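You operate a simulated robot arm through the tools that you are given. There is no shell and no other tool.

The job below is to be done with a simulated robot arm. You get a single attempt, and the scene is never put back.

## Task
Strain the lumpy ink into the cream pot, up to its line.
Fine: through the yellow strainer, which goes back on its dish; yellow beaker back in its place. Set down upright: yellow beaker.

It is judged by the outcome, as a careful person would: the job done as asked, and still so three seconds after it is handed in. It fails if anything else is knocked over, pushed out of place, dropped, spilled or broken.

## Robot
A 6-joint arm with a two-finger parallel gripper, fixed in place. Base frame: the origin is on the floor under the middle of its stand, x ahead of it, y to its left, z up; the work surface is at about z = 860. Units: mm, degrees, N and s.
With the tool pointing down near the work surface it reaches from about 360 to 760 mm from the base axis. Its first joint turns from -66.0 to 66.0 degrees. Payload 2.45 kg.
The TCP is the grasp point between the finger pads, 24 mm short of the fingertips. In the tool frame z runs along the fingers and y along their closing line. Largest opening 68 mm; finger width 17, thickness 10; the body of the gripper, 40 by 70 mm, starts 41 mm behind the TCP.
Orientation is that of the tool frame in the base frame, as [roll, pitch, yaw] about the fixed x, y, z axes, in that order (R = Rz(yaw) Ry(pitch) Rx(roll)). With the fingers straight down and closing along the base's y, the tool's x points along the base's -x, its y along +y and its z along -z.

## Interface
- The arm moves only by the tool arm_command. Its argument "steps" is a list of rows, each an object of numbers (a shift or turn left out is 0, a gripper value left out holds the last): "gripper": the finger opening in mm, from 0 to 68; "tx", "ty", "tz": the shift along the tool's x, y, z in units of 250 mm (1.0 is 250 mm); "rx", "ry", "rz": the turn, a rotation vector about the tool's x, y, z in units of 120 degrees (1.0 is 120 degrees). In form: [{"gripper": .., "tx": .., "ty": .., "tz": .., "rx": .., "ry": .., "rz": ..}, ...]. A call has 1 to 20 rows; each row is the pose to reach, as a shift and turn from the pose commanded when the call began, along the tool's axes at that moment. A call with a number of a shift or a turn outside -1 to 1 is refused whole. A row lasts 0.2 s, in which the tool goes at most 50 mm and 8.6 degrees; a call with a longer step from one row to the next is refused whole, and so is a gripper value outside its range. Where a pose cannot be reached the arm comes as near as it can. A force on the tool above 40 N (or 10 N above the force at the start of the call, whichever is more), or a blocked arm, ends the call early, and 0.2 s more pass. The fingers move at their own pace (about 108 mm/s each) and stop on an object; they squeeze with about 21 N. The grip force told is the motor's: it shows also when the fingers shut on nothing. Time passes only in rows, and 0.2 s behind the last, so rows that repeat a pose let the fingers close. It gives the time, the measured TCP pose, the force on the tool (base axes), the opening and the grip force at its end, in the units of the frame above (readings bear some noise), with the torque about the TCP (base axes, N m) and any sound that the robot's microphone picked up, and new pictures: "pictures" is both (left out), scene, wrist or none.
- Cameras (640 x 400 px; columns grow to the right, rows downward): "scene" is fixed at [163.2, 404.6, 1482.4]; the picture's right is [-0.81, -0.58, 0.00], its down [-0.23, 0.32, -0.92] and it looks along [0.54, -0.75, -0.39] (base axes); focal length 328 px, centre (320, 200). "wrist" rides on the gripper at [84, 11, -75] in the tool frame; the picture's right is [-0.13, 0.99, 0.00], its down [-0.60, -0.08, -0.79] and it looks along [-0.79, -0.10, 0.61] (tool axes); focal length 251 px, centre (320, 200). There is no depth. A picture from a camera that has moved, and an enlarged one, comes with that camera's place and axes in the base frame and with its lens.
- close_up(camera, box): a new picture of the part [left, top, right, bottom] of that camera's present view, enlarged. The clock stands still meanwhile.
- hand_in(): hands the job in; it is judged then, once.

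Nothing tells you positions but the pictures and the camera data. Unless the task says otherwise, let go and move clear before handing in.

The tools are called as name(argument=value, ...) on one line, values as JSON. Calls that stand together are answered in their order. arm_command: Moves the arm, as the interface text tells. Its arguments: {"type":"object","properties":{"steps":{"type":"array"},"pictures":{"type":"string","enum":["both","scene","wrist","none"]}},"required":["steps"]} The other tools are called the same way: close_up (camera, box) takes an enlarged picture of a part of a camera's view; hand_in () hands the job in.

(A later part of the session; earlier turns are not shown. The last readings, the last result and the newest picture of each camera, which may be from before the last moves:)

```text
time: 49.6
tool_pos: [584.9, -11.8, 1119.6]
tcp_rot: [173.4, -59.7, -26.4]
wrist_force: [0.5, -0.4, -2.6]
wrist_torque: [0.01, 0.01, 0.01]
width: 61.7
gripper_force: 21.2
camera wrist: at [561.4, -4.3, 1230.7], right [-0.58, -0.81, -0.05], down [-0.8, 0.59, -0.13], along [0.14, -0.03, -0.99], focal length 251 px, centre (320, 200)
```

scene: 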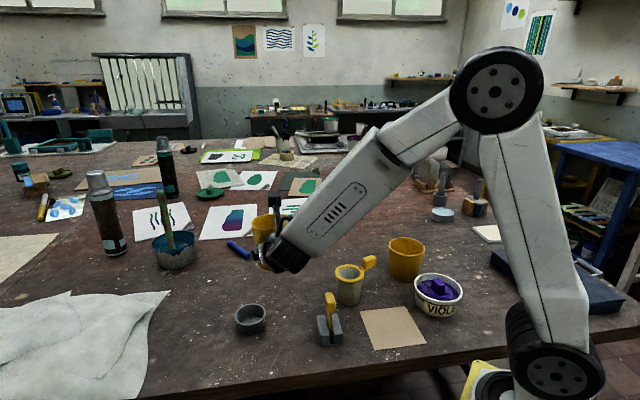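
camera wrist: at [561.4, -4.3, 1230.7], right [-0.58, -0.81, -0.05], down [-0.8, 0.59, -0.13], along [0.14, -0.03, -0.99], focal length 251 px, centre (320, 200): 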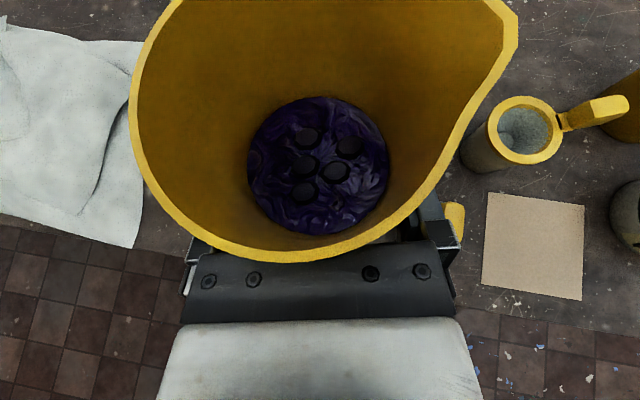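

The beaker is upright again at (583,-12) with its ink intact. The limit was on forearm roll, so I'll pour by rolling purely about the finger axis from a new spot near (613,-233) and move there smoothly now.

arm_command(steps=[{"tx": 0.0034, "ty": 0.0202, "tz": 0.0178, "rx": -0.005, "ry": -0.0001, "rz": 0.0038}, {"tx": 0.0113, "ty": 0.0673, "tz": 0.0593, "rx": -0.0166, "ry": -0.0005, "rz": 0.0128}, {"tx": 0.0227, "ty": 0.1345, "tz": 0.1185, "rx": -0.0332, "ry": -0.001, "rz": 0.0255}, {"tx": 0.0363, "ty": 0.2153, "tz": 0.1896, "rx": -0.0531, "ry": -0.0016, "rz": 0.0408}, {"tx": 0.051, "ty": 0.3027, "tz": 0.2666, "rx": -0.0746, "ry": -0.0022, "rz": 0.0574}, {"tx": 0.0657, "ty": 0.3902, "tz": 0.3437, "rx": -0.0962, "ry": -0.0028, "rz": 0.074}, {"tx": 0.0793, "ty": 0.4709, "tz": 0.4148, "rx": -0.1161, "ry": -0.0034, "rz": 0.0893}, {"tx": 0.0929, "ty": 0.5516, "tz": 0.4859, "rx": -0.136, "ry": -0.004, "rz": 0.1046}, {"tx": 0.1042, "ty": 0.6189, "tz": 0.5451, "rx": -0.1525, "ry": -0.0045, "rz": 0.1173}, {"tx": 0.111, "ty": 0.6592, "tz": 0.5807, "rx": -0.1625, "ry": -0.0048, "rz": 0.125}, {"tx": 0.1133, "ty": 0.6727, "tz": 0.5925, "rx": -0.1658, "ry": -0.0049, "rz": 0.1275}, {"tx": 0.1133, "ty": 0.6727, "tz": 0.5925, "rx": -0.1658, "ry": -0.0049, "rz": 0.1275}, {"tx": 0.1133, "ty": 0.6727, "tz": 0.5925, "rx": -0.1658, "ry": -0.0049, "rz": 0.1275}], pictures="both")

close_up(camera="scene", box=[250, 180, 410, 340])

```text
time: 52.4
tool_pos: [614.4, -234.0, 1078.7]
tcp_rot: [-179.8, -60.1, -57.1]
wrist_force: [-0.2, 0.0, -1.8]
wrist_torque: [0.04, 0.05, -0.02]
width: 61.6
gripper_force: 21.1
camera wrist: at [591.1, -220.1, 1189.5], right [-0.87, -0.49, -0.11], down [-0.47, 0.87, -0.13], along [0.16, -0.06, -0.99], focal length 251 px, centre (320, 200)
```

scene: 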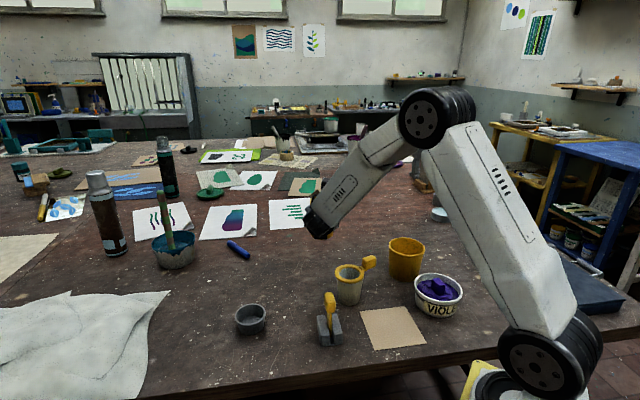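
wrist: 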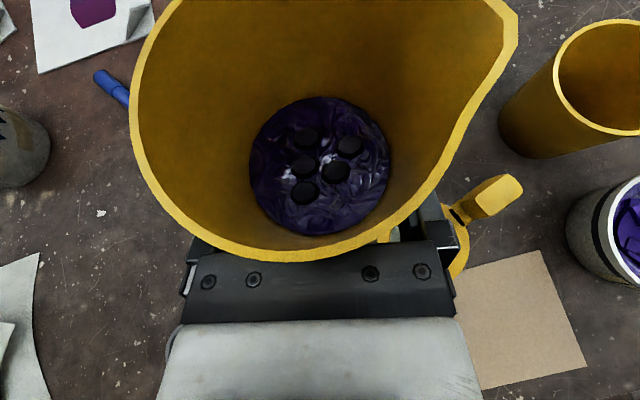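

```text
2.50 times, centred on (330, 260) of scene
camera zoom: at [163.2, 404.6, 1482.4], right [-0.81, -0.58, 0.0], down [-0.23, 0.32, -0.92], along [0.54, -0.75, -0.39], focal length 819 px, centre (295, 50)
```

zoom: 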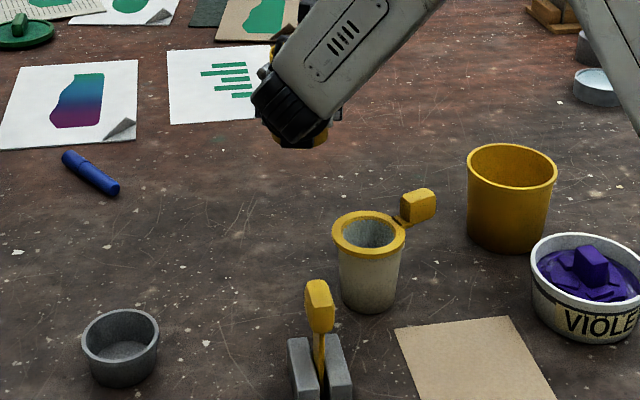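

I'm at the planned spot with exact orientation. I'll test a small pure roll of 10° to confirm it's reachable.

arm_command(steps=[{"rz": 0.02}, {"rz": 0.05}, {"rz": 0.0833}, {"rz": 0.0833}], pictures="none")

```text
time: 53.4
tool_pos: [614.8, -233.4, 1079.8]
tcp_rot: [-162.9, -58.7, -76.7]
wrist_force: [0.4, -0.8, -2.0]
wrist_torque: [0.03, 0.02, 0.01]
width: 61.6
gripper_force: 20.9
```

The roll is reachable and the position holds. I'll continue to a 45° roll, still short of pouring.

arm_command(steps=[{"rz": 0.02}, {"rz": 0.06}, {"rz": 0.1}, {"rz": 0.14}, {"rz": 0.18}, {"rz": 0.22}, {"rz": 0.26}, {"rz": 0.2917}, {"rz": 0.2917}], pictures="both")

close_up(camera="scene", box=[250, 180, 410, 340])

```text
time: 55.4
tool_pos: [615.5, -232.7, 1080.8]
tcp_rot: [-129.0, -37.8, -120.6]
wrist_force: [-0.1, 0.2, -1.9]
wrist_torque: [-0.01, -0.01, -0.01]
width: 61.5
gripper_force: 20.7
camera wrist: at [535.4, -236.7, 1162.2], right [-0.72, 0.0, -0.69], down [-0.07, 0.99, 0.07], along [0.69, 0.1, -0.72], focal length 251 px, centre (320, 200)
```

scene: 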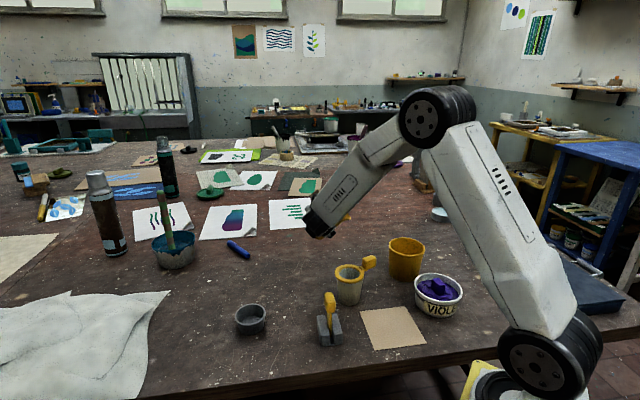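
wrist: 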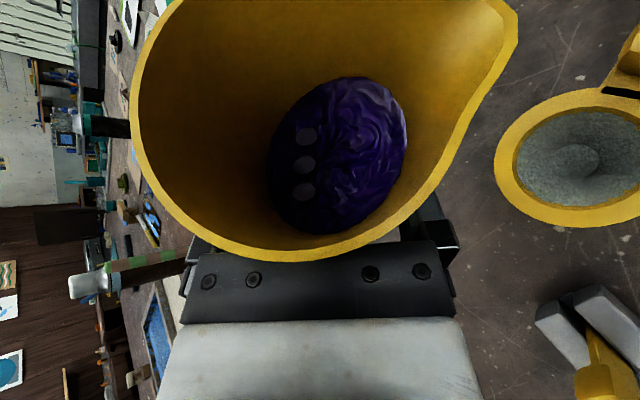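

```text
2.50 times, centred on (330, 260) of scene
camera zoom: at [163.2, 404.6, 1482.4], right [-0.81, -0.58, 0.0], down [-0.23, 0.32, -0.92], along [0.54, -0.75, -0.39], focal length 819 px, centre (295, 50)
```

zoom: 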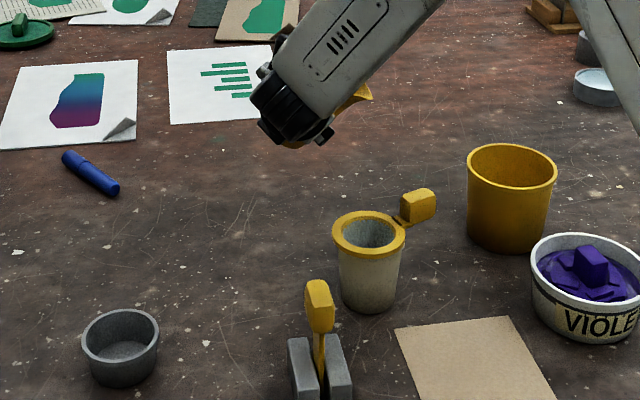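

The ink stays inside and both the spout and strainer are in the camera's view. I'll descend to pour height, keeping this tilt.

arm_command(steps=[{"tx": -0.0245, "ty": 0.0245, "tz": 0.02}, {"tx": -0.0735, "ty": 0.0735, "tz": 0.06}, {"tx": -0.1225, "ty": 0.1225, "tz": 0.1}, {"tx": -0.1715, "ty": 0.1715, "tz": 0.14}, {"tx": -0.2081, "ty": 0.2081, "tz": 0.17}, {"tx": -0.2205, "ty": 0.2205, "tz": 0.18}, {"tx": -0.2205, "ty": 0.2205, "tz": 0.18}, {"tx": -0.2205, "ty": 0.2205, "tz": 0.18}], pictures="both")

close_up(camera="scene", box=[290, 210, 410, 330])

```text
time: 57.2
tool_pos: [615.1, -234.5, 990.3]
tcp_rot: [-129.0, -37.6, -120.6]
wrist_force: [0.1, 0.5, -1.1]
wrist_torque: [0.0, -0.01, 0.0]
width: 61.4
gripper_force: 21.2
camera wrist: at [535.3, -238.1, 1072.7], right [-0.73, 0.0, -0.69], down [-0.07, 0.99, 0.07], along [0.68, 0.1, -0.72], focal length 251 px, centre (320, 200)
```

scene: 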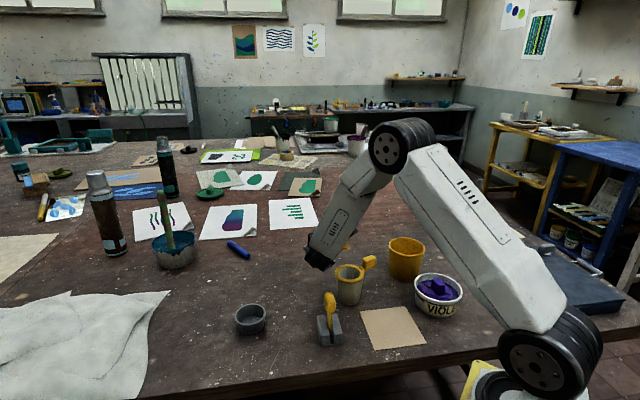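
wrist: 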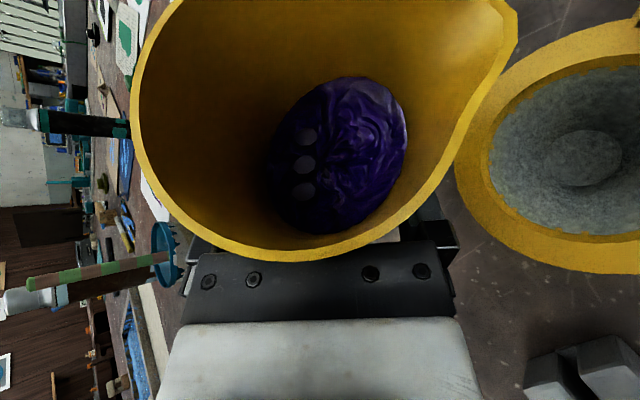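

```text
3.33 times, centred on (350, 270) of scene
camera zoom: at [163.2, 404.6, 1482.4], right [-0.81, -0.58, 0.0], down [-0.23, 0.32, -0.92], along [0.54, -0.75, -0.39], focal length 1092 px, centre (220, -33)
```

zoom: 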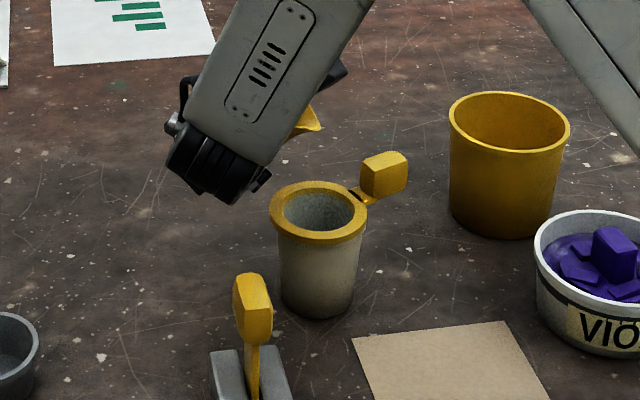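

The spout tip is where my model puts it. I'll roll to 58° while shifting so the spout stays over the strainer's middle, just below the expected pour angle.

arm_command(steps=[{"tx": -0.01, "ty": 0.004, "tz": -0.0074, "rz": 0.025}, {"tx": -0.02, "ty": 0.008, "tz": -0.0148, "rz": 0.052}, {"tx": -0.03, "ty": 0.012, "tz": -0.0222, "rz": 0.08}, {"tx": -0.041, "ty": 0.016, "tz": -0.0296, "rz": 0.1083}, {"tx": -0.041, "ty": 0.016, "tz": -0.0296, "rz": 0.1083}, {"tx": -0.041, "ty": 0.016, "tz": -0.0296, "rz": 0.1083}], pictures="both")

close_up(camera="scene", box=[310, 220, 390, 300])

```text
time: 58.6
tool_pos: [614.2, -221.5, 984.9]
tcp_rot: [-124.1, -27.3, -129.7]
wrist_force: [0.4, -0.1, -2.1]
wrist_torque: [0.02, 0.02, -0.02]
width: 61.2
gripper_force: 20.8
camera wrist: at [521.0, -224.1, 1053.5], right [-0.59, 0.15, -0.79], down [0.02, 0.98, 0.18], along [0.8, 0.09, -0.59], focal length 251 px, centre (320, 200)
```

scene: 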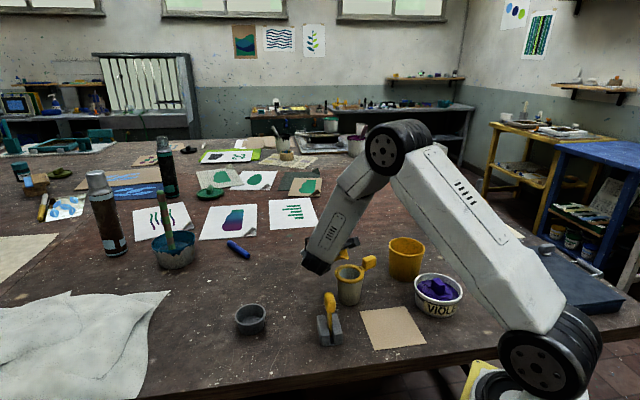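
wrist: 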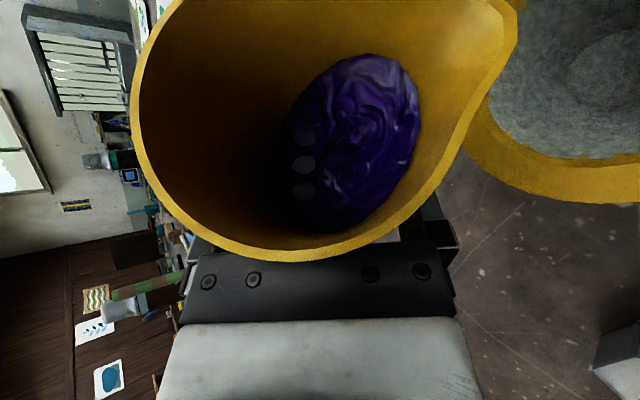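

```text
5.00 times, centred on (350, 260) of scene
camera zoom: at [163.2, 404.6, 1482.4], right [-0.81, -0.58, 0.0], down [-0.23, 0.32, -0.92], along [0.54, -0.75, -0.39], focal length 1637 px, centre (170, -100)
```

zoom: 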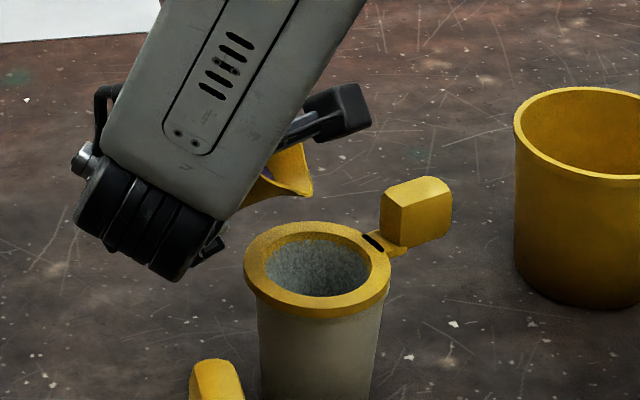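

The ink is approaching the lip and the spout is over the strainer. I'll roll on to 64° slowly and hold, watching for the first flow.

arm_command(steps=[{"tx": 0.0026, "tz": 0.005, "rz": 0.0167}, {"tx": 0.0052, "tz": 0.01, "rz": 0.0333}, {"tx": 0.0077, "tz": 0.0148, "rz": 0.05}, {"tx": 0.0077, "tz": 0.0148, "rz": 0.05}, {"tx": 0.0077, "tz": 0.0148, "rz": 0.05}], pictures="wrist")

close_up(camera="scene", box=[310, 220, 390, 300])

```text
time: 59.8
tool_pos: [613.4, -225.7, 984.7]
tcp_rot: [-122.6, -22.2, -133.3]
wrist_force: [0.1, 0.6, -1.8]
wrist_torque: [0.01, -0.04, 0.04]
width: 61.0
gripper_force: 20.6
camera wrist: at [516.1, -226.5, 1045.3], right [-0.52, 0.22, -0.82], down [0.06, 0.97, 0.23], along [0.85, 0.07, -0.52], focal length 251 px, centre (320, 200)
```

wrist: 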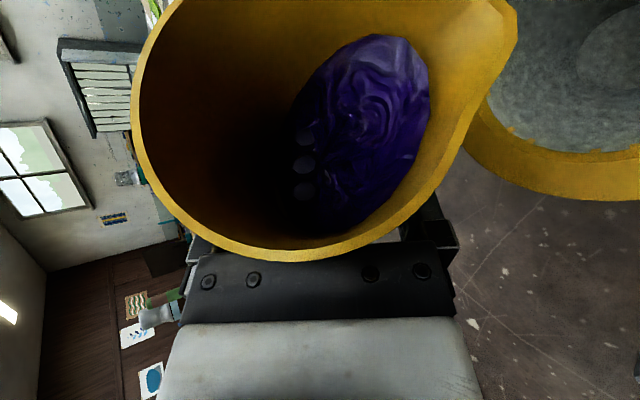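

```text
5.00 times, centred on (350, 260) of scene
camera zoom: at [163.2, 404.6, 1482.4], right [-0.81, -0.58, 0.0], down [-0.23, 0.32, -0.92], along [0.54, -0.75, -0.39], focal length 1637 px, centre (170, -100)
```

zoom: 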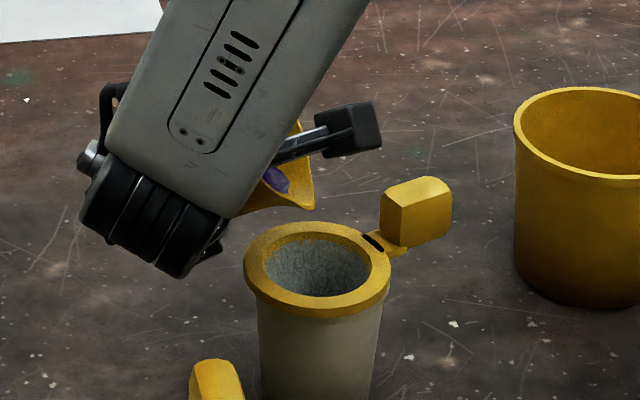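

The ink is close to the lip but not flowing yet. I'll roll another 4° and hold.

arm_command(steps=[{"tx": 0.0029, "ty": -0.0016, "tz": 0.0048, "rz": 0.0167}, {"tx": 0.0058, "ty": -0.0033, "tz": 0.0095, "rz": 0.0333}, {"tx": 0.0058, "ty": -0.0033, "tz": 0.0095, "rz": 0.0333}, {"tx": 0.0058, "ty": -0.0033, "tz": 0.0095, "rz": 0.0333}], pictures="wrist")

close_up(camera="scene", box=[310, 220, 390, 300])

```text
time: 60.8
tool_pos: [614.6, -227.5, 984.4]
tcp_rot: [-121.8, -18.8, -135.6]
wrist_force: [0.2, 0.4, -2.0]
wrist_torque: [0.01, 0.01, -0.02]
width: 61.2
gripper_force: 21.3
camera wrist: at [513.7, -226.9, 1040.5], right [-0.47, 0.27, -0.84], down [0.08, 0.96, 0.26], along [0.88, 0.06, -0.47], focal length 251 px, centre (320, 200)
```

wrist: 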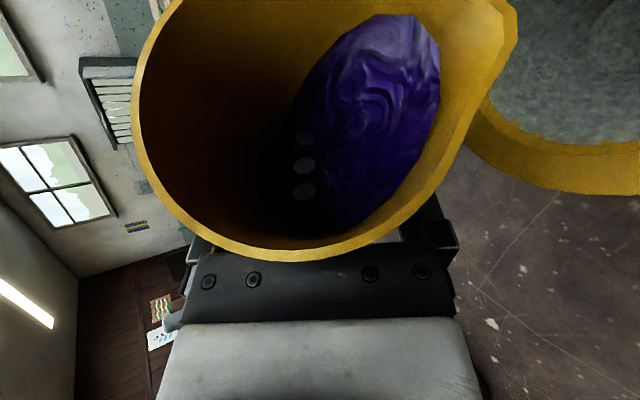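

```text
5.00 times, centred on (350, 260) of scene
camera zoom: at [163.2, 404.6, 1482.4], right [-0.81, -0.58, 0.0], down [-0.23, 0.32, -0.92], along [0.54, -0.75, -0.39], focal length 1637 px, centre (170, -100)
```

zoom: 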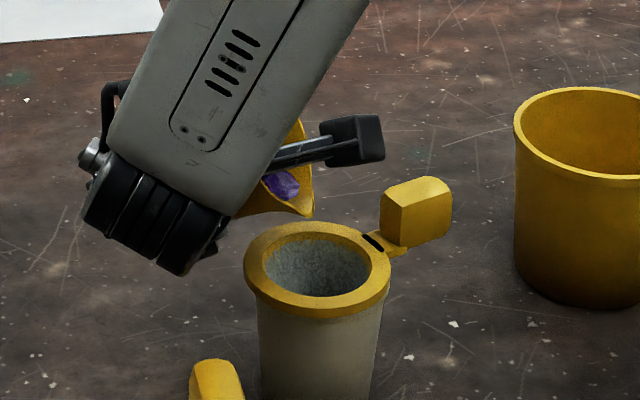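

arm_command(steps=[{"tx": 0.0034, "ty": -0.0023, "tz": 0.006, "rz": 0.0167}, {"tx": 0.0068, "ty": -0.0046, "tz": 0.0119, "rz": 0.0333}, {"tx": 0.0068, "ty": -0.0046, "tz": 0.0119, "rz": 0.0333}, {"tx": 0.0068, "ty": -0.0046, "tz": 0.0119, "rz": 0.0333}], pictures="wrist")

close_up(camera="scene", box=[310, 220, 390, 300])

```text
time: 61.8
tool_pos: [615.9, -231.4, 984.1]
tcp_rot: [-121.0, -15.4, -137.9]
wrist_force: [0.6, 1.4, -2.2]
wrist_torque: [0.03, -0.01, -0.02]
width: 61.3
gripper_force: 20.6
camera wrist: at [512.5, -229.0, 1035.3], right [-0.42, 0.31, -0.85], down [0.1, 0.95, 0.3], along [0.9, 0.04, -0.43], focal length 251 px, centre (320, 200)
```

wrist: 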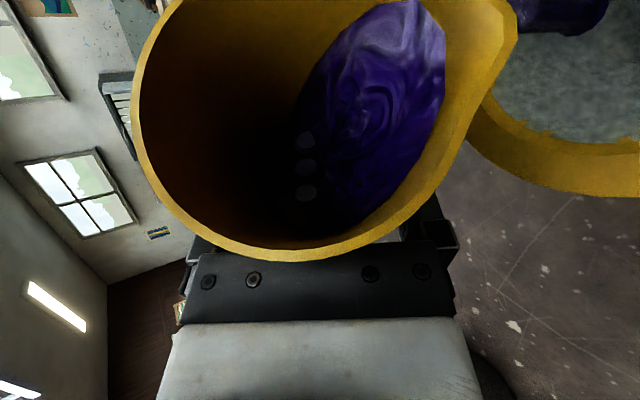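

```text
5.00 times, centred on (350, 260) of scene
camera zoom: at [163.2, 404.6, 1482.4], right [-0.81, -0.58, 0.0], down [-0.23, 0.32, -0.92], along [0.54, -0.75, -0.39], focal length 1637 px, centre (170, -100)
```

zoom: 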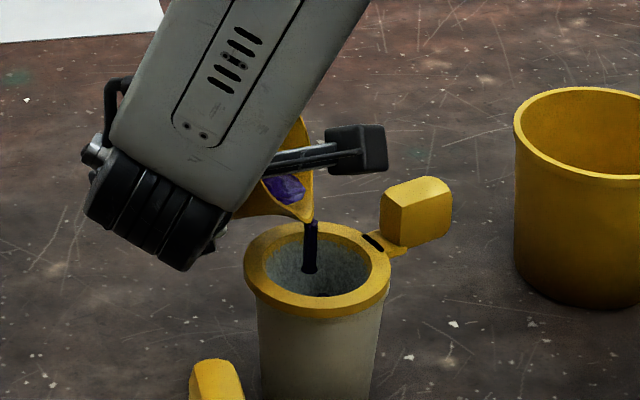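

Ink is now streaming from the spout into the strainer. I'll hold this tilt briefly and watch.

arm_command(steps=[{"rz": 0}, {"rz": 0}, {"rz": 0}], pictures="wrist")

close_up(camera="scene", box=[310, 220, 390, 300])

```text
time: 62.6
tool_pos: [615.0, -231.1, 983.4]
tcp_rot: [-121.1, -15.3, -137.8]
wrist_force: [0.7, 0.5, -1.4]
wrist_torque: [0.03, -0.03, -0.01]
width: 60.9
gripper_force: 20.7
camera wrist: at [512.5, -229.0, 1035.3], right [-0.42, 0.31, -0.85], down [0.1, 0.95, 0.3], along [0.9, 0.04, -0.43], focal length 251 px, centre (320, 200)
```

wrist: 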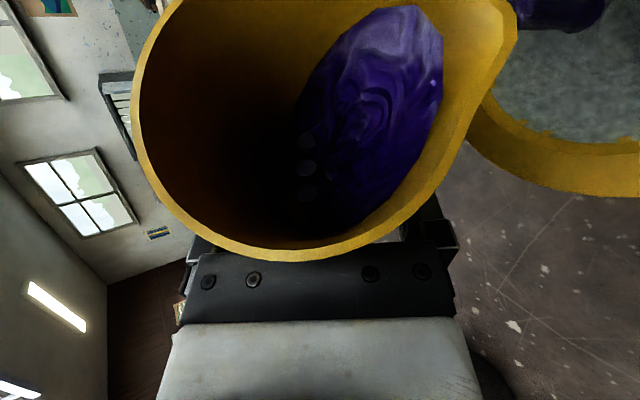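

```text
5.00 times, centred on (350, 260) of scene
camera zoom: at [163.2, 404.6, 1482.4], right [-0.81, -0.58, 0.0], down [-0.23, 0.32, -0.92], along [0.54, -0.75, -0.39], focal length 1637 px, centre (170, -100)
```

zoom: 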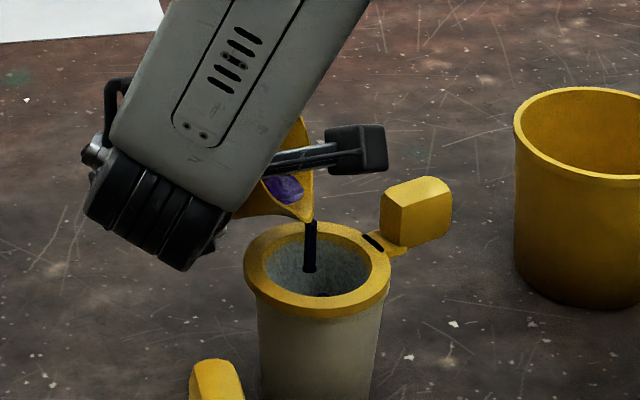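

arm_command(steps=[{"rz": 0}, {"rz": 0}, {"rz": 0}, {"rz": 0}, {"rz": 0}], pictures="wrist")

close_up(camera="scene", box=[310, 220, 390, 300])

```text
time: 63.8
tool_pos: [613.8, -231.1, 984.4]
tcp_rot: [-121.1, -15.4, -137.7]
wrist_force: [0.8, 0.0, -0.8]
wrist_torque: [0.01, -0.01, 0.02]
width: 61.0
gripper_force: 21.1
camera wrist: at [512.5, -229.0, 1035.3], right [-0.42, 0.31, -0.85], down [0.1, 0.95, 0.3], along [0.9, 0.04, -0.43], focal length 251 px, centre (320, 200)
```

wrist: 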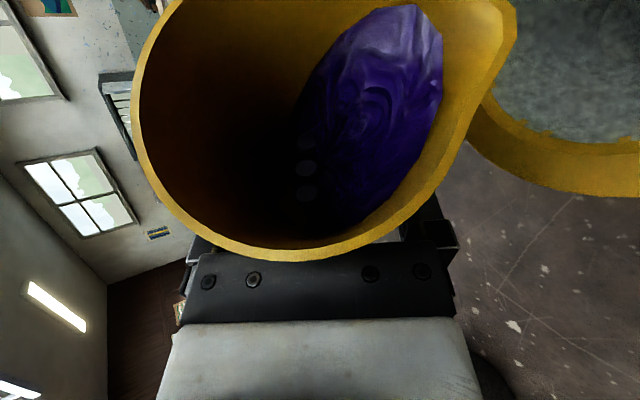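

```text
5.00 times, centred on (350, 260) of scene
camera zoom: at [163.2, 404.6, 1482.4], right [-0.81, -0.58, 0.0], down [-0.23, 0.32, -0.92], along [0.54, -0.75, -0.39], focal length 1637 px, centre (170, -100)
```

zoom: 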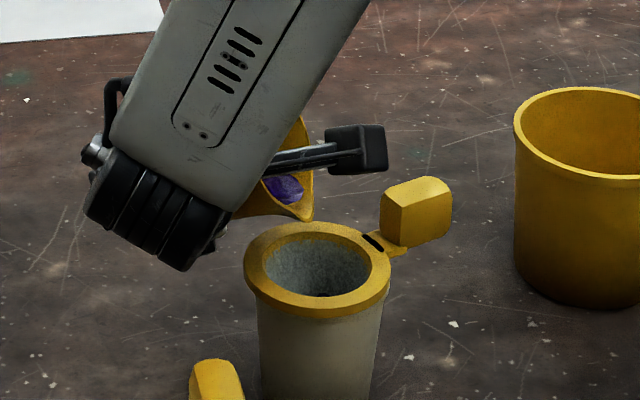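

The flow stopped by itself at this tilt, so the amount poured follows the angle. I'll go 4° further, centring the stream a bit better, and hold.

arm_command(steps=[{"tx": 0.0104, "ty": 0.0024, "rz": 0.0167}, {"tx": 0.0208, "ty": 0.0047, "rz": 0.0333}, {"tx": 0.0208, "ty": 0.0047, "rz": 0.0333}, {"tx": 0.0208, "ty": 0.0047, "rz": 0.0333}], pictures="wrist")

close_up(camera="scene", box=[310, 220, 390, 300])

arm_command(steps=[{"rz": 0}, {"rz": 0}, {"rz": 0}, {"rz": 0}, {"rz": 0}], pictures="wrist")

close_up(camera="scene", box=[310, 220, 390, 300])

```text
time: 64.8
tool_pos: [610.6, -233.8, 983.8]
tcp_rot: [-120.6, -12.0, -139.9]
wrist_force: [0.9, -0.1, -1.5]
wrist_torque: [0.02, -0.04, -0.01]
width: 60.8
gripper_force: 20.6
camera wrist: at [505.9, -230.2, 1030.0], right [-0.36, 0.35, -0.86], down [0.11, 0.94, 0.34], along [0.92, 0.02, -0.38], focal length 251 px, centre (320, 200)
```

wrist: 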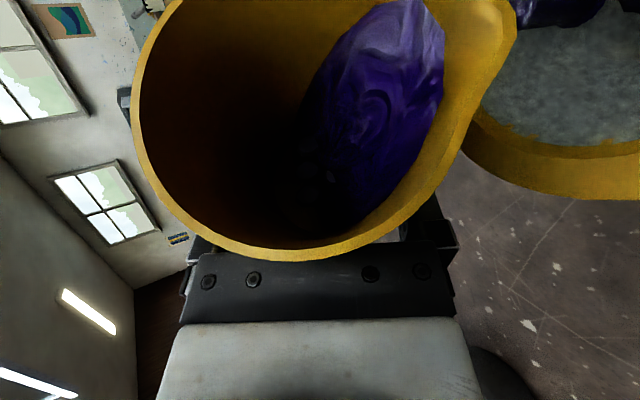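

```text
5.00 times, centred on (350, 260) of scene
camera zoom: at [163.2, 404.6, 1482.4], right [-0.81, -0.58, 0.0], down [-0.23, 0.32, -0.92], along [0.54, -0.75, -0.39], focal length 1637 px, centre (170, -100)
```

zoom: 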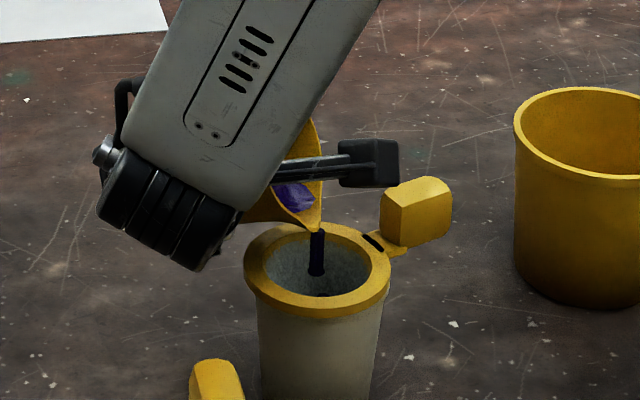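

```text
time: 66.0
tool_pos: [611.4, -235.0, 983.9]
tcp_rot: [-120.6, -12.1, -139.9]
wrist_force: [0.1, -0.1, -1.2]
wrist_torque: [0.02, 0.0, 0.0]
width: 60.7
gripper_force: 20.5
camera wrist: at [506.0, -230.2, 1030.0], right [-0.36, 0.35, -0.86], down [0.11, 0.94, 0.34], along [0.92, 0.02, -0.38], focal length 251 px, centre (320, 200)
```

wrist: 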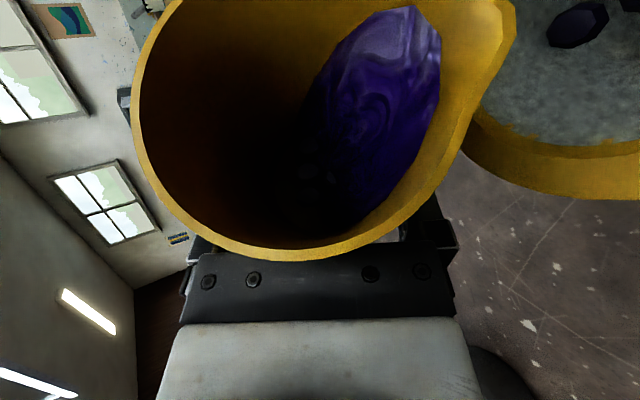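

```text
5.00 times, centred on (350, 260) of scene
camera zoom: at [163.2, 404.6, 1482.4], right [-0.81, -0.58, 0.0], down [-0.23, 0.32, -0.92], along [0.54, -0.75, -0.39], focal length 1637 px, centre (170, -100)
```

zoom: 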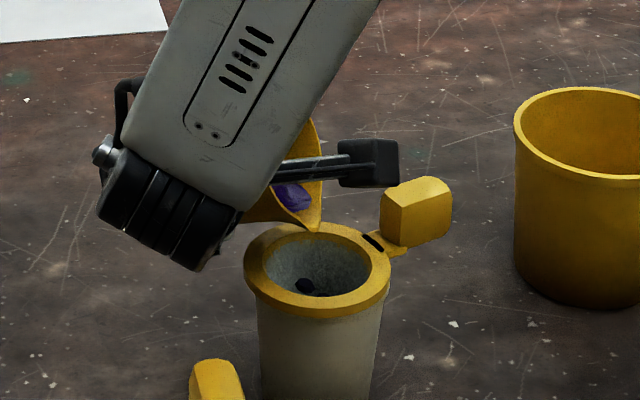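

A lump was caught in the strainer and the flow stopped again. Continuing with the next 4°.

arm_command(steps=[{"tx": 0.0065, "ty": -0.0079, "rz": 0.0167}, {"tx": 0.013, "ty": -0.0158, "rz": 0.0333}, {"tx": 0.013, "ty": -0.0158, "rz": 0.0333}, {"tx": 0.013, "ty": -0.0158, "rz": 0.0333}], pictures="none")

close_up(camera="scene", box=[310, 220, 390, 300])

arm_command(steps=[{"rz": 0}, {"rz": 0}, {"rz": 0}, {"rz": 0}, {"rz": 0}, {"rz": 0}], pictures="wrist")

close_up(camera="scene", box=[310, 220, 390, 300])

```text
time: 67.0
tool_pos: [608.7, -237.7, 989.0]
tcp_rot: [-120.3, -8.5, -142.0]
wrist_force: [-0.4, 0.3, -1.1]
wrist_torque: [0.03, 0.0, 0.0]
width: 60.5
gripper_force: 21.5
```

```text
5.00 times, centred on (350, 260) of scene
camera zoom: at [163.2, 404.6, 1482.4], right [-0.81, -0.58, 0.0], down [-0.23, 0.32, -0.92], along [0.54, -0.75, -0.39], focal length 1637 px, centre (170, -100)
```

zoom: 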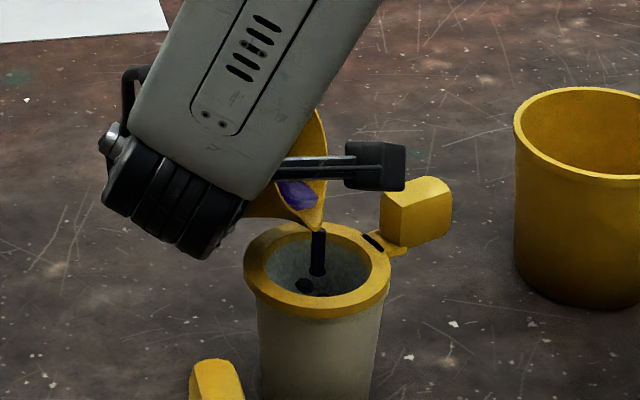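

```text
time: 68.4
tool_pos: [610.5, -238.1, 989.0]
tcp_rot: [-120.3, -8.6, -141.9]
wrist_force: [-1.0, 0.1, -1.0]
wrist_torque: [0.0, -0.05, 0.01]
width: 60.7
gripper_force: 20.8
camera wrist: at [502.8, -231.1, 1029.8], right [-0.31, 0.39, -0.87], down [0.13, 0.92, 0.37], along [0.94, 0.0, -0.33], focal length 251 px, centre (320, 200)
```

wrist: 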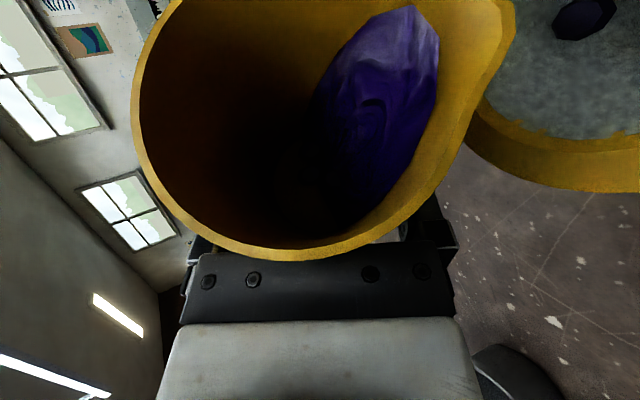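

```text
5.00 times, centred on (350, 260) of scene
camera zoom: at [163.2, 404.6, 1482.4], right [-0.81, -0.58, 0.0], down [-0.23, 0.32, -0.92], along [0.54, -0.75, -0.39], focal length 1637 px, centre (170, -100)
```

zoom: 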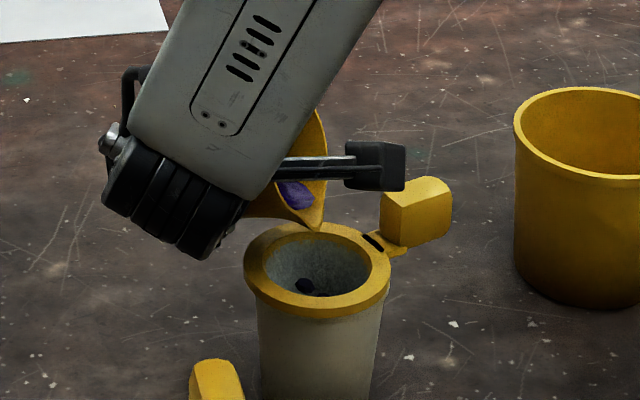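

arm_command(steps=[{"tx": 0.0054, "ty": -0.007, "tz": 0.0015, "rz": 0.0167}, {"tx": 0.0107, "ty": -0.014, "tz": 0.003, "rz": 0.0333}, {"tx": 0.0107, "ty": -0.014, "tz": 0.003, "rz": 0.0333}, {"tx": 0.0107, "ty": -0.014, "tz": 0.003, "rz": 0.0333}], pictures="none")

close_up(camera="scene", box=[310, 220, 390, 300])

arm_command(steps=[{"rz": 0}, {"rz": 0}, {"rz": 0}, {"rz": 0}, {"rz": 0}, {"rz": 0}], pictures="wrist")

close_up(camera="scene", box=[310, 220, 390, 300])

```text
time: 69.4
tool_pos: [610.0, -241.8, 991.8]
tcp_rot: [-119.9, -5.1, -144.0]
wrist_force: [-0.4, -0.3, -2.1]
wrist_torque: [0.02, -0.02, -0.02]
width: 60.4
gripper_force: 21.0
```

```text
5.00 times, centred on (350, 260) of scene
camera zoom: at [163.2, 404.6, 1482.4], right [-0.81, -0.58, 0.0], down [-0.23, 0.32, -0.92], along [0.54, -0.75, -0.39], focal length 1637 px, centre (170, -100)
```

zoom: 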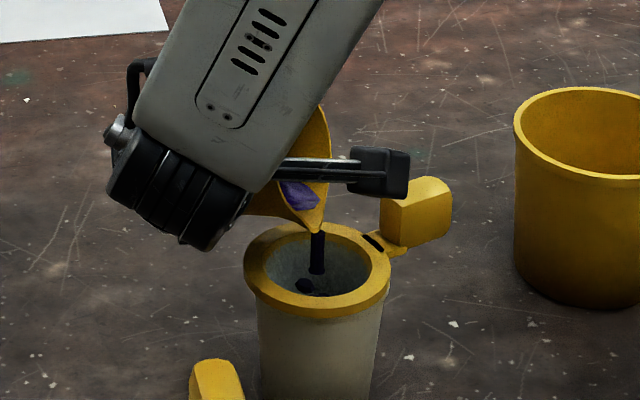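

```text
time: 70.8
tool_pos: [609.7, -242.3, 991.0]
tcp_rot: [-120.0, -5.1, -144.0]
wrist_force: [0.8, -0.5, -0.6]
wrist_torque: [0.01, -0.01, 0.01]
width: 60.3
gripper_force: 21.2
camera wrist: at [501.2, -232.4, 1026.8], right [-0.25, 0.43, -0.87], down [0.14, 0.9, 0.41], along [0.96, -0.02, -0.28], focal length 251 px, centre (320, 200)
```

wrist: 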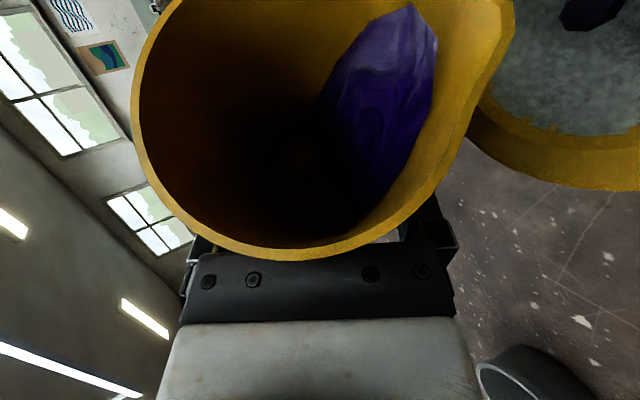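

```text
5.00 times, centred on (350, 260) of scene
camera zoom: at [163.2, 404.6, 1482.4], right [-0.81, -0.58, 0.0], down [-0.23, 0.32, -0.92], along [0.54, -0.75, -0.39], focal length 1637 px, centre (170, -100)
```

zoom: 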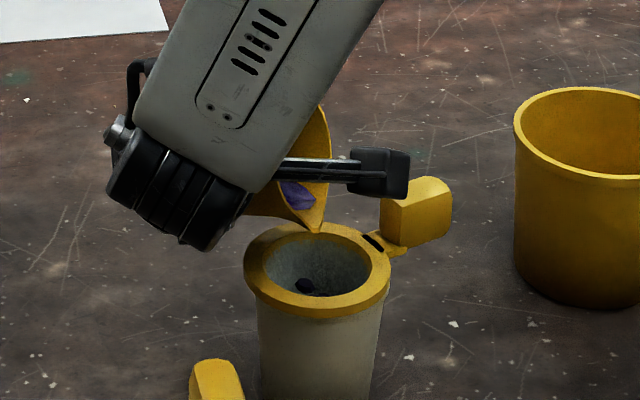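

About 55–60 ml is through by my estimate, and roughly 85 ml is needed. I'll go 4° further, then right the beaker and assess.

arm_command(steps=[{"tx": 0.004, "ty": -0.007, "tz": 0.003, "rz": 0.0167}, {"tx": 0.008, "ty": -0.014, "tz": 0.0055, "rz": 0.0333}, {"tx": 0.008, "ty": -0.014, "tz": 0.0055, "rz": 0.0333}, {"tx": 0.008, "ty": -0.014, "tz": 0.0055, "rz": 0.0333}], pictures="none")

close_up(camera="scene", box=[310, 220, 390, 300])

arm_command(steps=[{"rz": 0}, {"rz": 0}, {"rz": 0}, {"rz": 0}, {"rz": 0}, {"rz": 0}], pictures="wrist")

close_up(camera="scene", box=[310, 220, 390, 300])

```text
time: 71.8
tool_pos: [610.9, -243.9, 994.8]
tcp_rot: [-120.0, -1.6, -146.0]
wrist_force: [0.3, -0.7, -0.1]
wrist_torque: [0.03, 0.01, 0.03]
width: 60.1
gripper_force: 21.3
```

```text
5.00 times, centred on (350, 260) of scene
camera zoom: at [163.2, 404.6, 1482.4], right [-0.81, -0.58, 0.0], down [-0.23, 0.32, -0.92], along [0.54, -0.75, -0.39], focal length 1637 px, centre (170, -100)
```

zoom: 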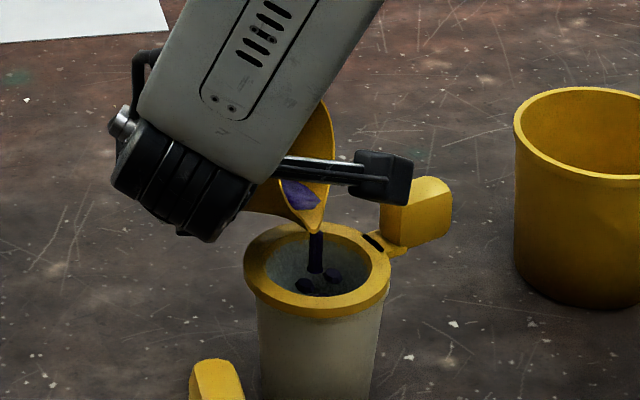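

```text
time: 73.2
tool_pos: [610.5, -244.8, 994.0]
tcp_rot: [-119.9, -1.6, -146.0]
wrist_force: [0.8, 0.4, -0.9]
wrist_torque: [0.0, 0.0, -0.03]
width: 60.1
gripper_force: 20.8
camera wrist: at [500.0, -233.2, 1024.6], right [-0.19, 0.47, -0.86], down [0.15, 0.88, 0.45], along [0.97, -0.04, -0.24], focal length 251 px, centre (320, 200)
```

wrist: 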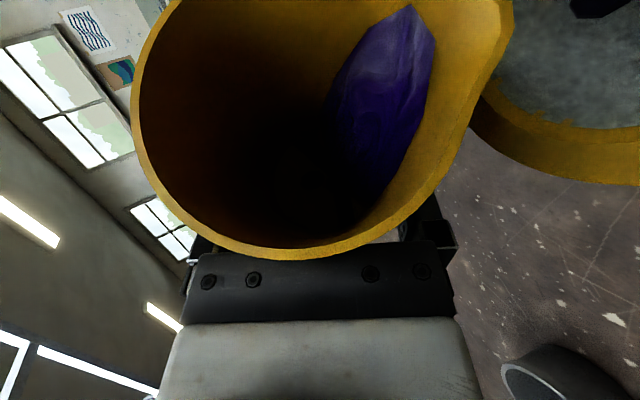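

```text
5.00 times, centred on (350, 260) of scene
camera zoom: at [163.2, 404.6, 1482.4], right [-0.81, -0.58, 0.0], down [-0.23, 0.32, -0.92], along [0.54, -0.75, -0.39], focal length 1637 px, centre (170, -100)
```

zoom: 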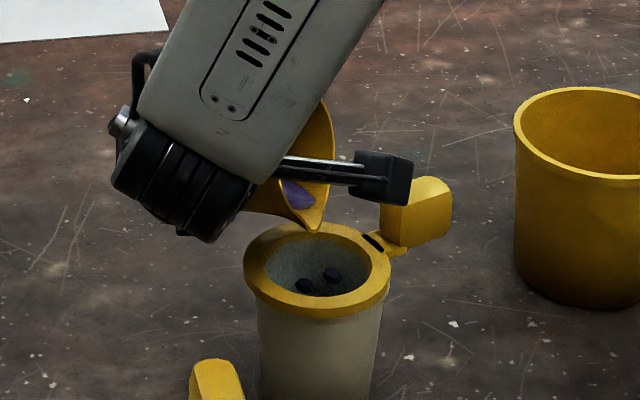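

Three lumps are caught and the stream has stopped. I'll roll the beaker back upright while rising a little, then read the level left in it.

arm_command(steps=[{"tx": 0.0, "ty": 0.0, "tz": 0.0, "rz": -0.04}, {"tx": 0.001, "ty": -0.015, "tz": -0.008, "rz": -0.1}, {"tx": 0.001, "ty": -0.03, "tz": -0.017, "rz": -0.16}, {"tx": 0.002, "ty": -0.045, "tz": -0.026, "rz": -0.22}, {"tx": 0.002, "ty": -0.06, "tz": -0.035, "rz": -0.28}, {"tx": 0.003, "ty": -0.075, "tz": -0.043, "rz": -0.34}, {"tx": 0.003, "ty": -0.09, "tz": -0.052, "rz": -0.4}, {"tx": 0.004, "ty": -0.105, "tz": -0.061, "rz": -0.46}, {"tx": 0.004, "ty": -0.12, "tz": -0.069, "rz": -0.52}, {"tx": 0.005, "ty": -0.135, "tz": -0.078, "rz": -0.58}, {"tx": 0.005, "ty": -0.15, "tz": -0.087, "rz": -0.64}, {"tx": 0.006, "ty": -0.165, "tz": -0.095, "rz": -0.7}, {"tx": 0.006, "ty": -0.1731, "tz": -0.1, "rz": -0.7333}, {"tx": 0.006, "ty": -0.1731, "tz": -0.1, "rz": -0.7333}, {"tx": 0.006, "ty": -0.1731, "tz": -0.1, "rz": -0.7333}], pictures="both")

close_up(camera="wrist", box=[220, 80, 420, 260])

close_up(camera="scene", box=[310, 230, 390, 310])

```text
time: 76.4
tool_pos: [610.0, -243.7, 1043.1]
tcp_rot: [-179.9, -60.1, -57.1]
wrist_force: [-0.2, -0.2, -1.0]
wrist_torque: [0.0, 0.0, -0.01]
width: 60.1
gripper_force: 21.1
camera wrist: at [586.5, -230.2, 1153.7], right [-0.87, -0.49, -0.11], down [-0.47, 0.87, -0.13], along [0.16, -0.06, -0.99], focal length 251 px, centre (320, 200)
```

scene: 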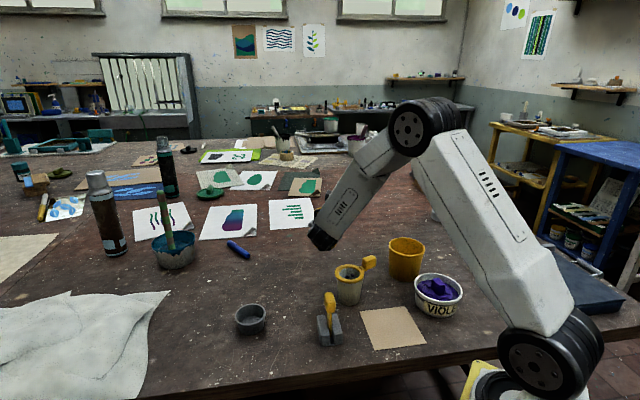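
wrist: 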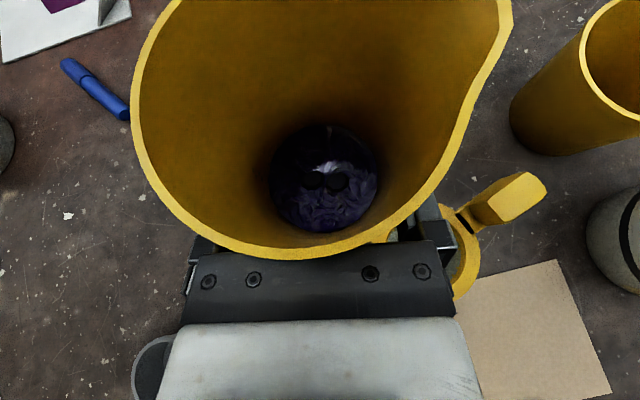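

```text
2.22 times, centred on (320, 170) of wrist
camera zoom: at [586.5, -230.2, 1153.7], right [-0.87, -0.49, -0.11], down [-0.47, 0.87, -0.13], along [0.16, -0.06, -0.99], focal length 559 px, centre (320, 267)
```

zoom: 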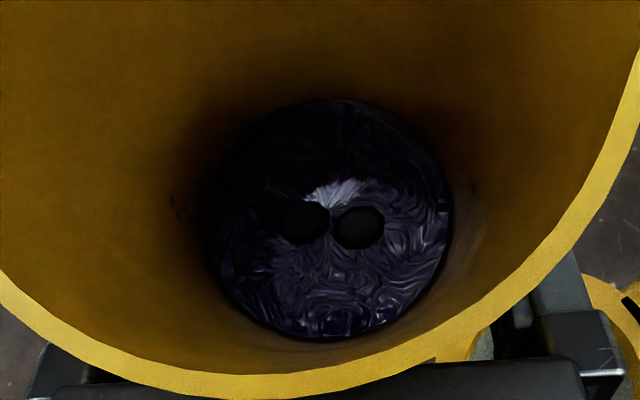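

```text
5.00 times, centred on (350, 270) of scene
camera zoom: at [163.2, 404.6, 1482.4], right [-0.81, -0.58, 0.0], down [-0.23, 0.32, -0.92], along [0.54, -0.75, -0.39], focal length 1637 px, centre (170, -150)
```

zoom: 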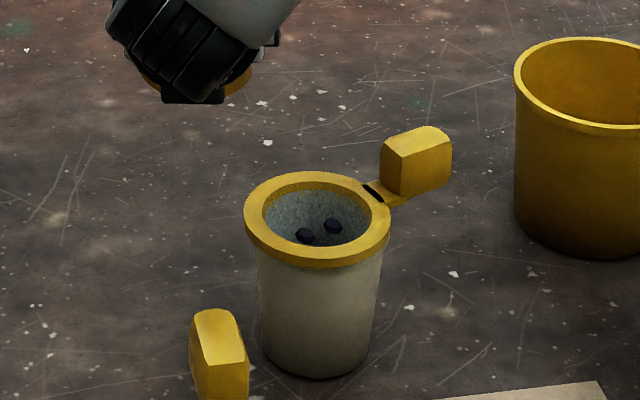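

The level in the beaker dropped about 27 mm, which is roughly 70 ml poured and about 12–15 ml short of the line. I'll return to the pour pose for a small second pour.

arm_command(steps=[{"tx": 0.0, "tz": 0.0, "rz": 0.04}, {"tx": -0.01, "tz": 0.006, "rz": 0.1}, {"tx": -0.03, "tz": 0.017, "rz": 0.16}, {"tx": -0.05, "tz": 0.029, "rz": 0.22}, {"tx": -0.07, "tz": 0.04, "rz": 0.28}, {"tx": -0.09, "tz": 0.052, "rz": 0.34}, {"tx": -0.11, "tz": 0.064, "rz": 0.4}, {"tx": -0.125, "tz": 0.072, "rz": 0.46}, {"tx": -0.1316, "tz": 0.076, "rz": 0.5}, {"tx": -0.1316, "tz": 0.076, "rz": 0.5}], pictures="wrist")

close_up(camera="scene", box=[310, 220, 390, 300])

```text
time: 78.6
tool_pos: [609.4, -244.1, 1005.5]
tcp_rot: [-123.6, -25.6, -131.0]
wrist_force: [0.4, -1.0, -1.7]
wrist_torque: [0.02, -0.02, 0.0]
width: 59.6
gripper_force: 20.5
camera wrist: at [515.8, -247.1, 1070.9], right [-0.57, 0.18, -0.8], down [0.03, 0.98, 0.19], along [0.82, 0.08, -0.57], focal length 251 px, centre (320, 200)
```

wrist: 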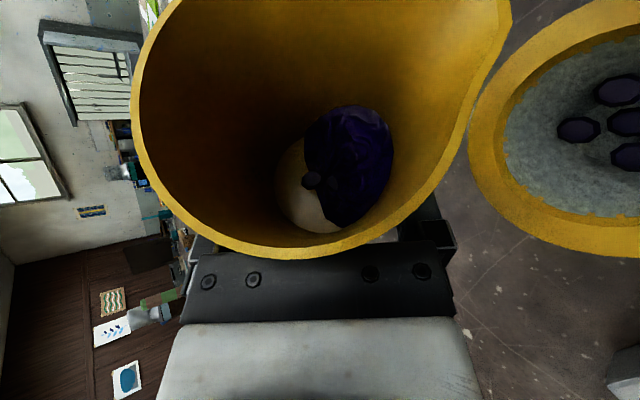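

```text
5.00 times, centred on (350, 260) of scene
camera zoom: at [163.2, 404.6, 1482.4], right [-0.81, -0.58, 0.0], down [-0.23, 0.32, -0.92], along [0.54, -0.75, -0.39], focal length 1637 px, centre (170, -100)
```

zoom: 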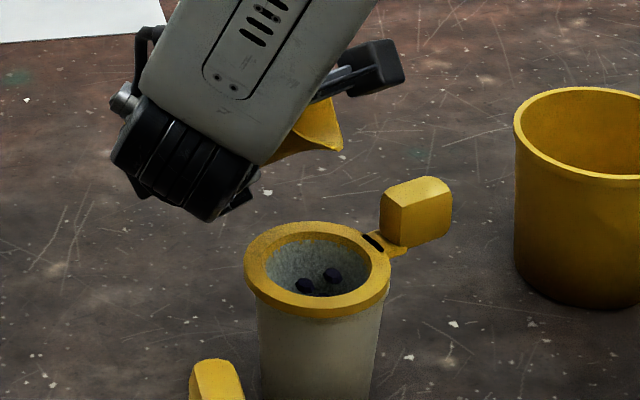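

arm_command(steps=[{"tx": -0.006, "ty": 0.008, "tz": 0.0025, "rz": 0.05}, {"tx": -0.012, "ty": 0.0166, "tz": 0.005, "rz": 0.1}, {"tx": -0.018, "ty": 0.025, "tz": 0.0075, "rz": 0.15}, {"tx": -0.0236, "ty": 0.0332, "tz": 0.0098, "rz": 0.2}, {"tx": -0.0236, "ty": 0.0332, "tz": 0.0098, "rz": 0.2}], pictures="none")

close_up(camera="scene", box=[310, 220, 390, 300])

```text
time: 79.8
tool_pos: [608.0, -241.4, 995.7]
tcp_rot: [-120.1, -5.1, -144.0]
wrist_force: [0.4, -0.4, -1.2]
wrist_torque: [-0.03, -0.03, -0.01]
width: 59.2
gripper_force: 21.0
```

```text
5.00 times, centred on (350, 260) of scene
camera zoom: at [163.2, 404.6, 1482.4], right [-0.81, -0.58, 0.0], down [-0.23, 0.32, -0.92], along [0.54, -0.75, -0.39], focal length 1637 px, centre (170, -100)
```

zoom: 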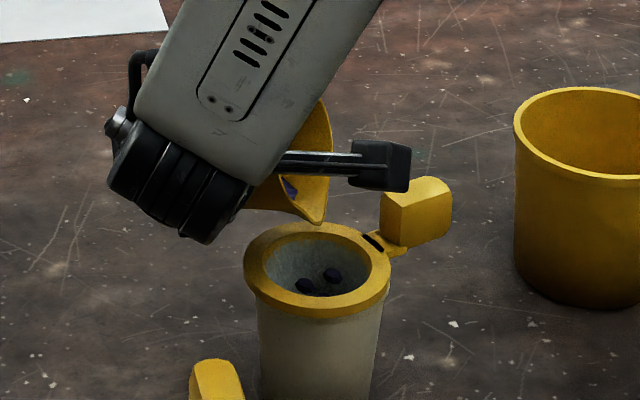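

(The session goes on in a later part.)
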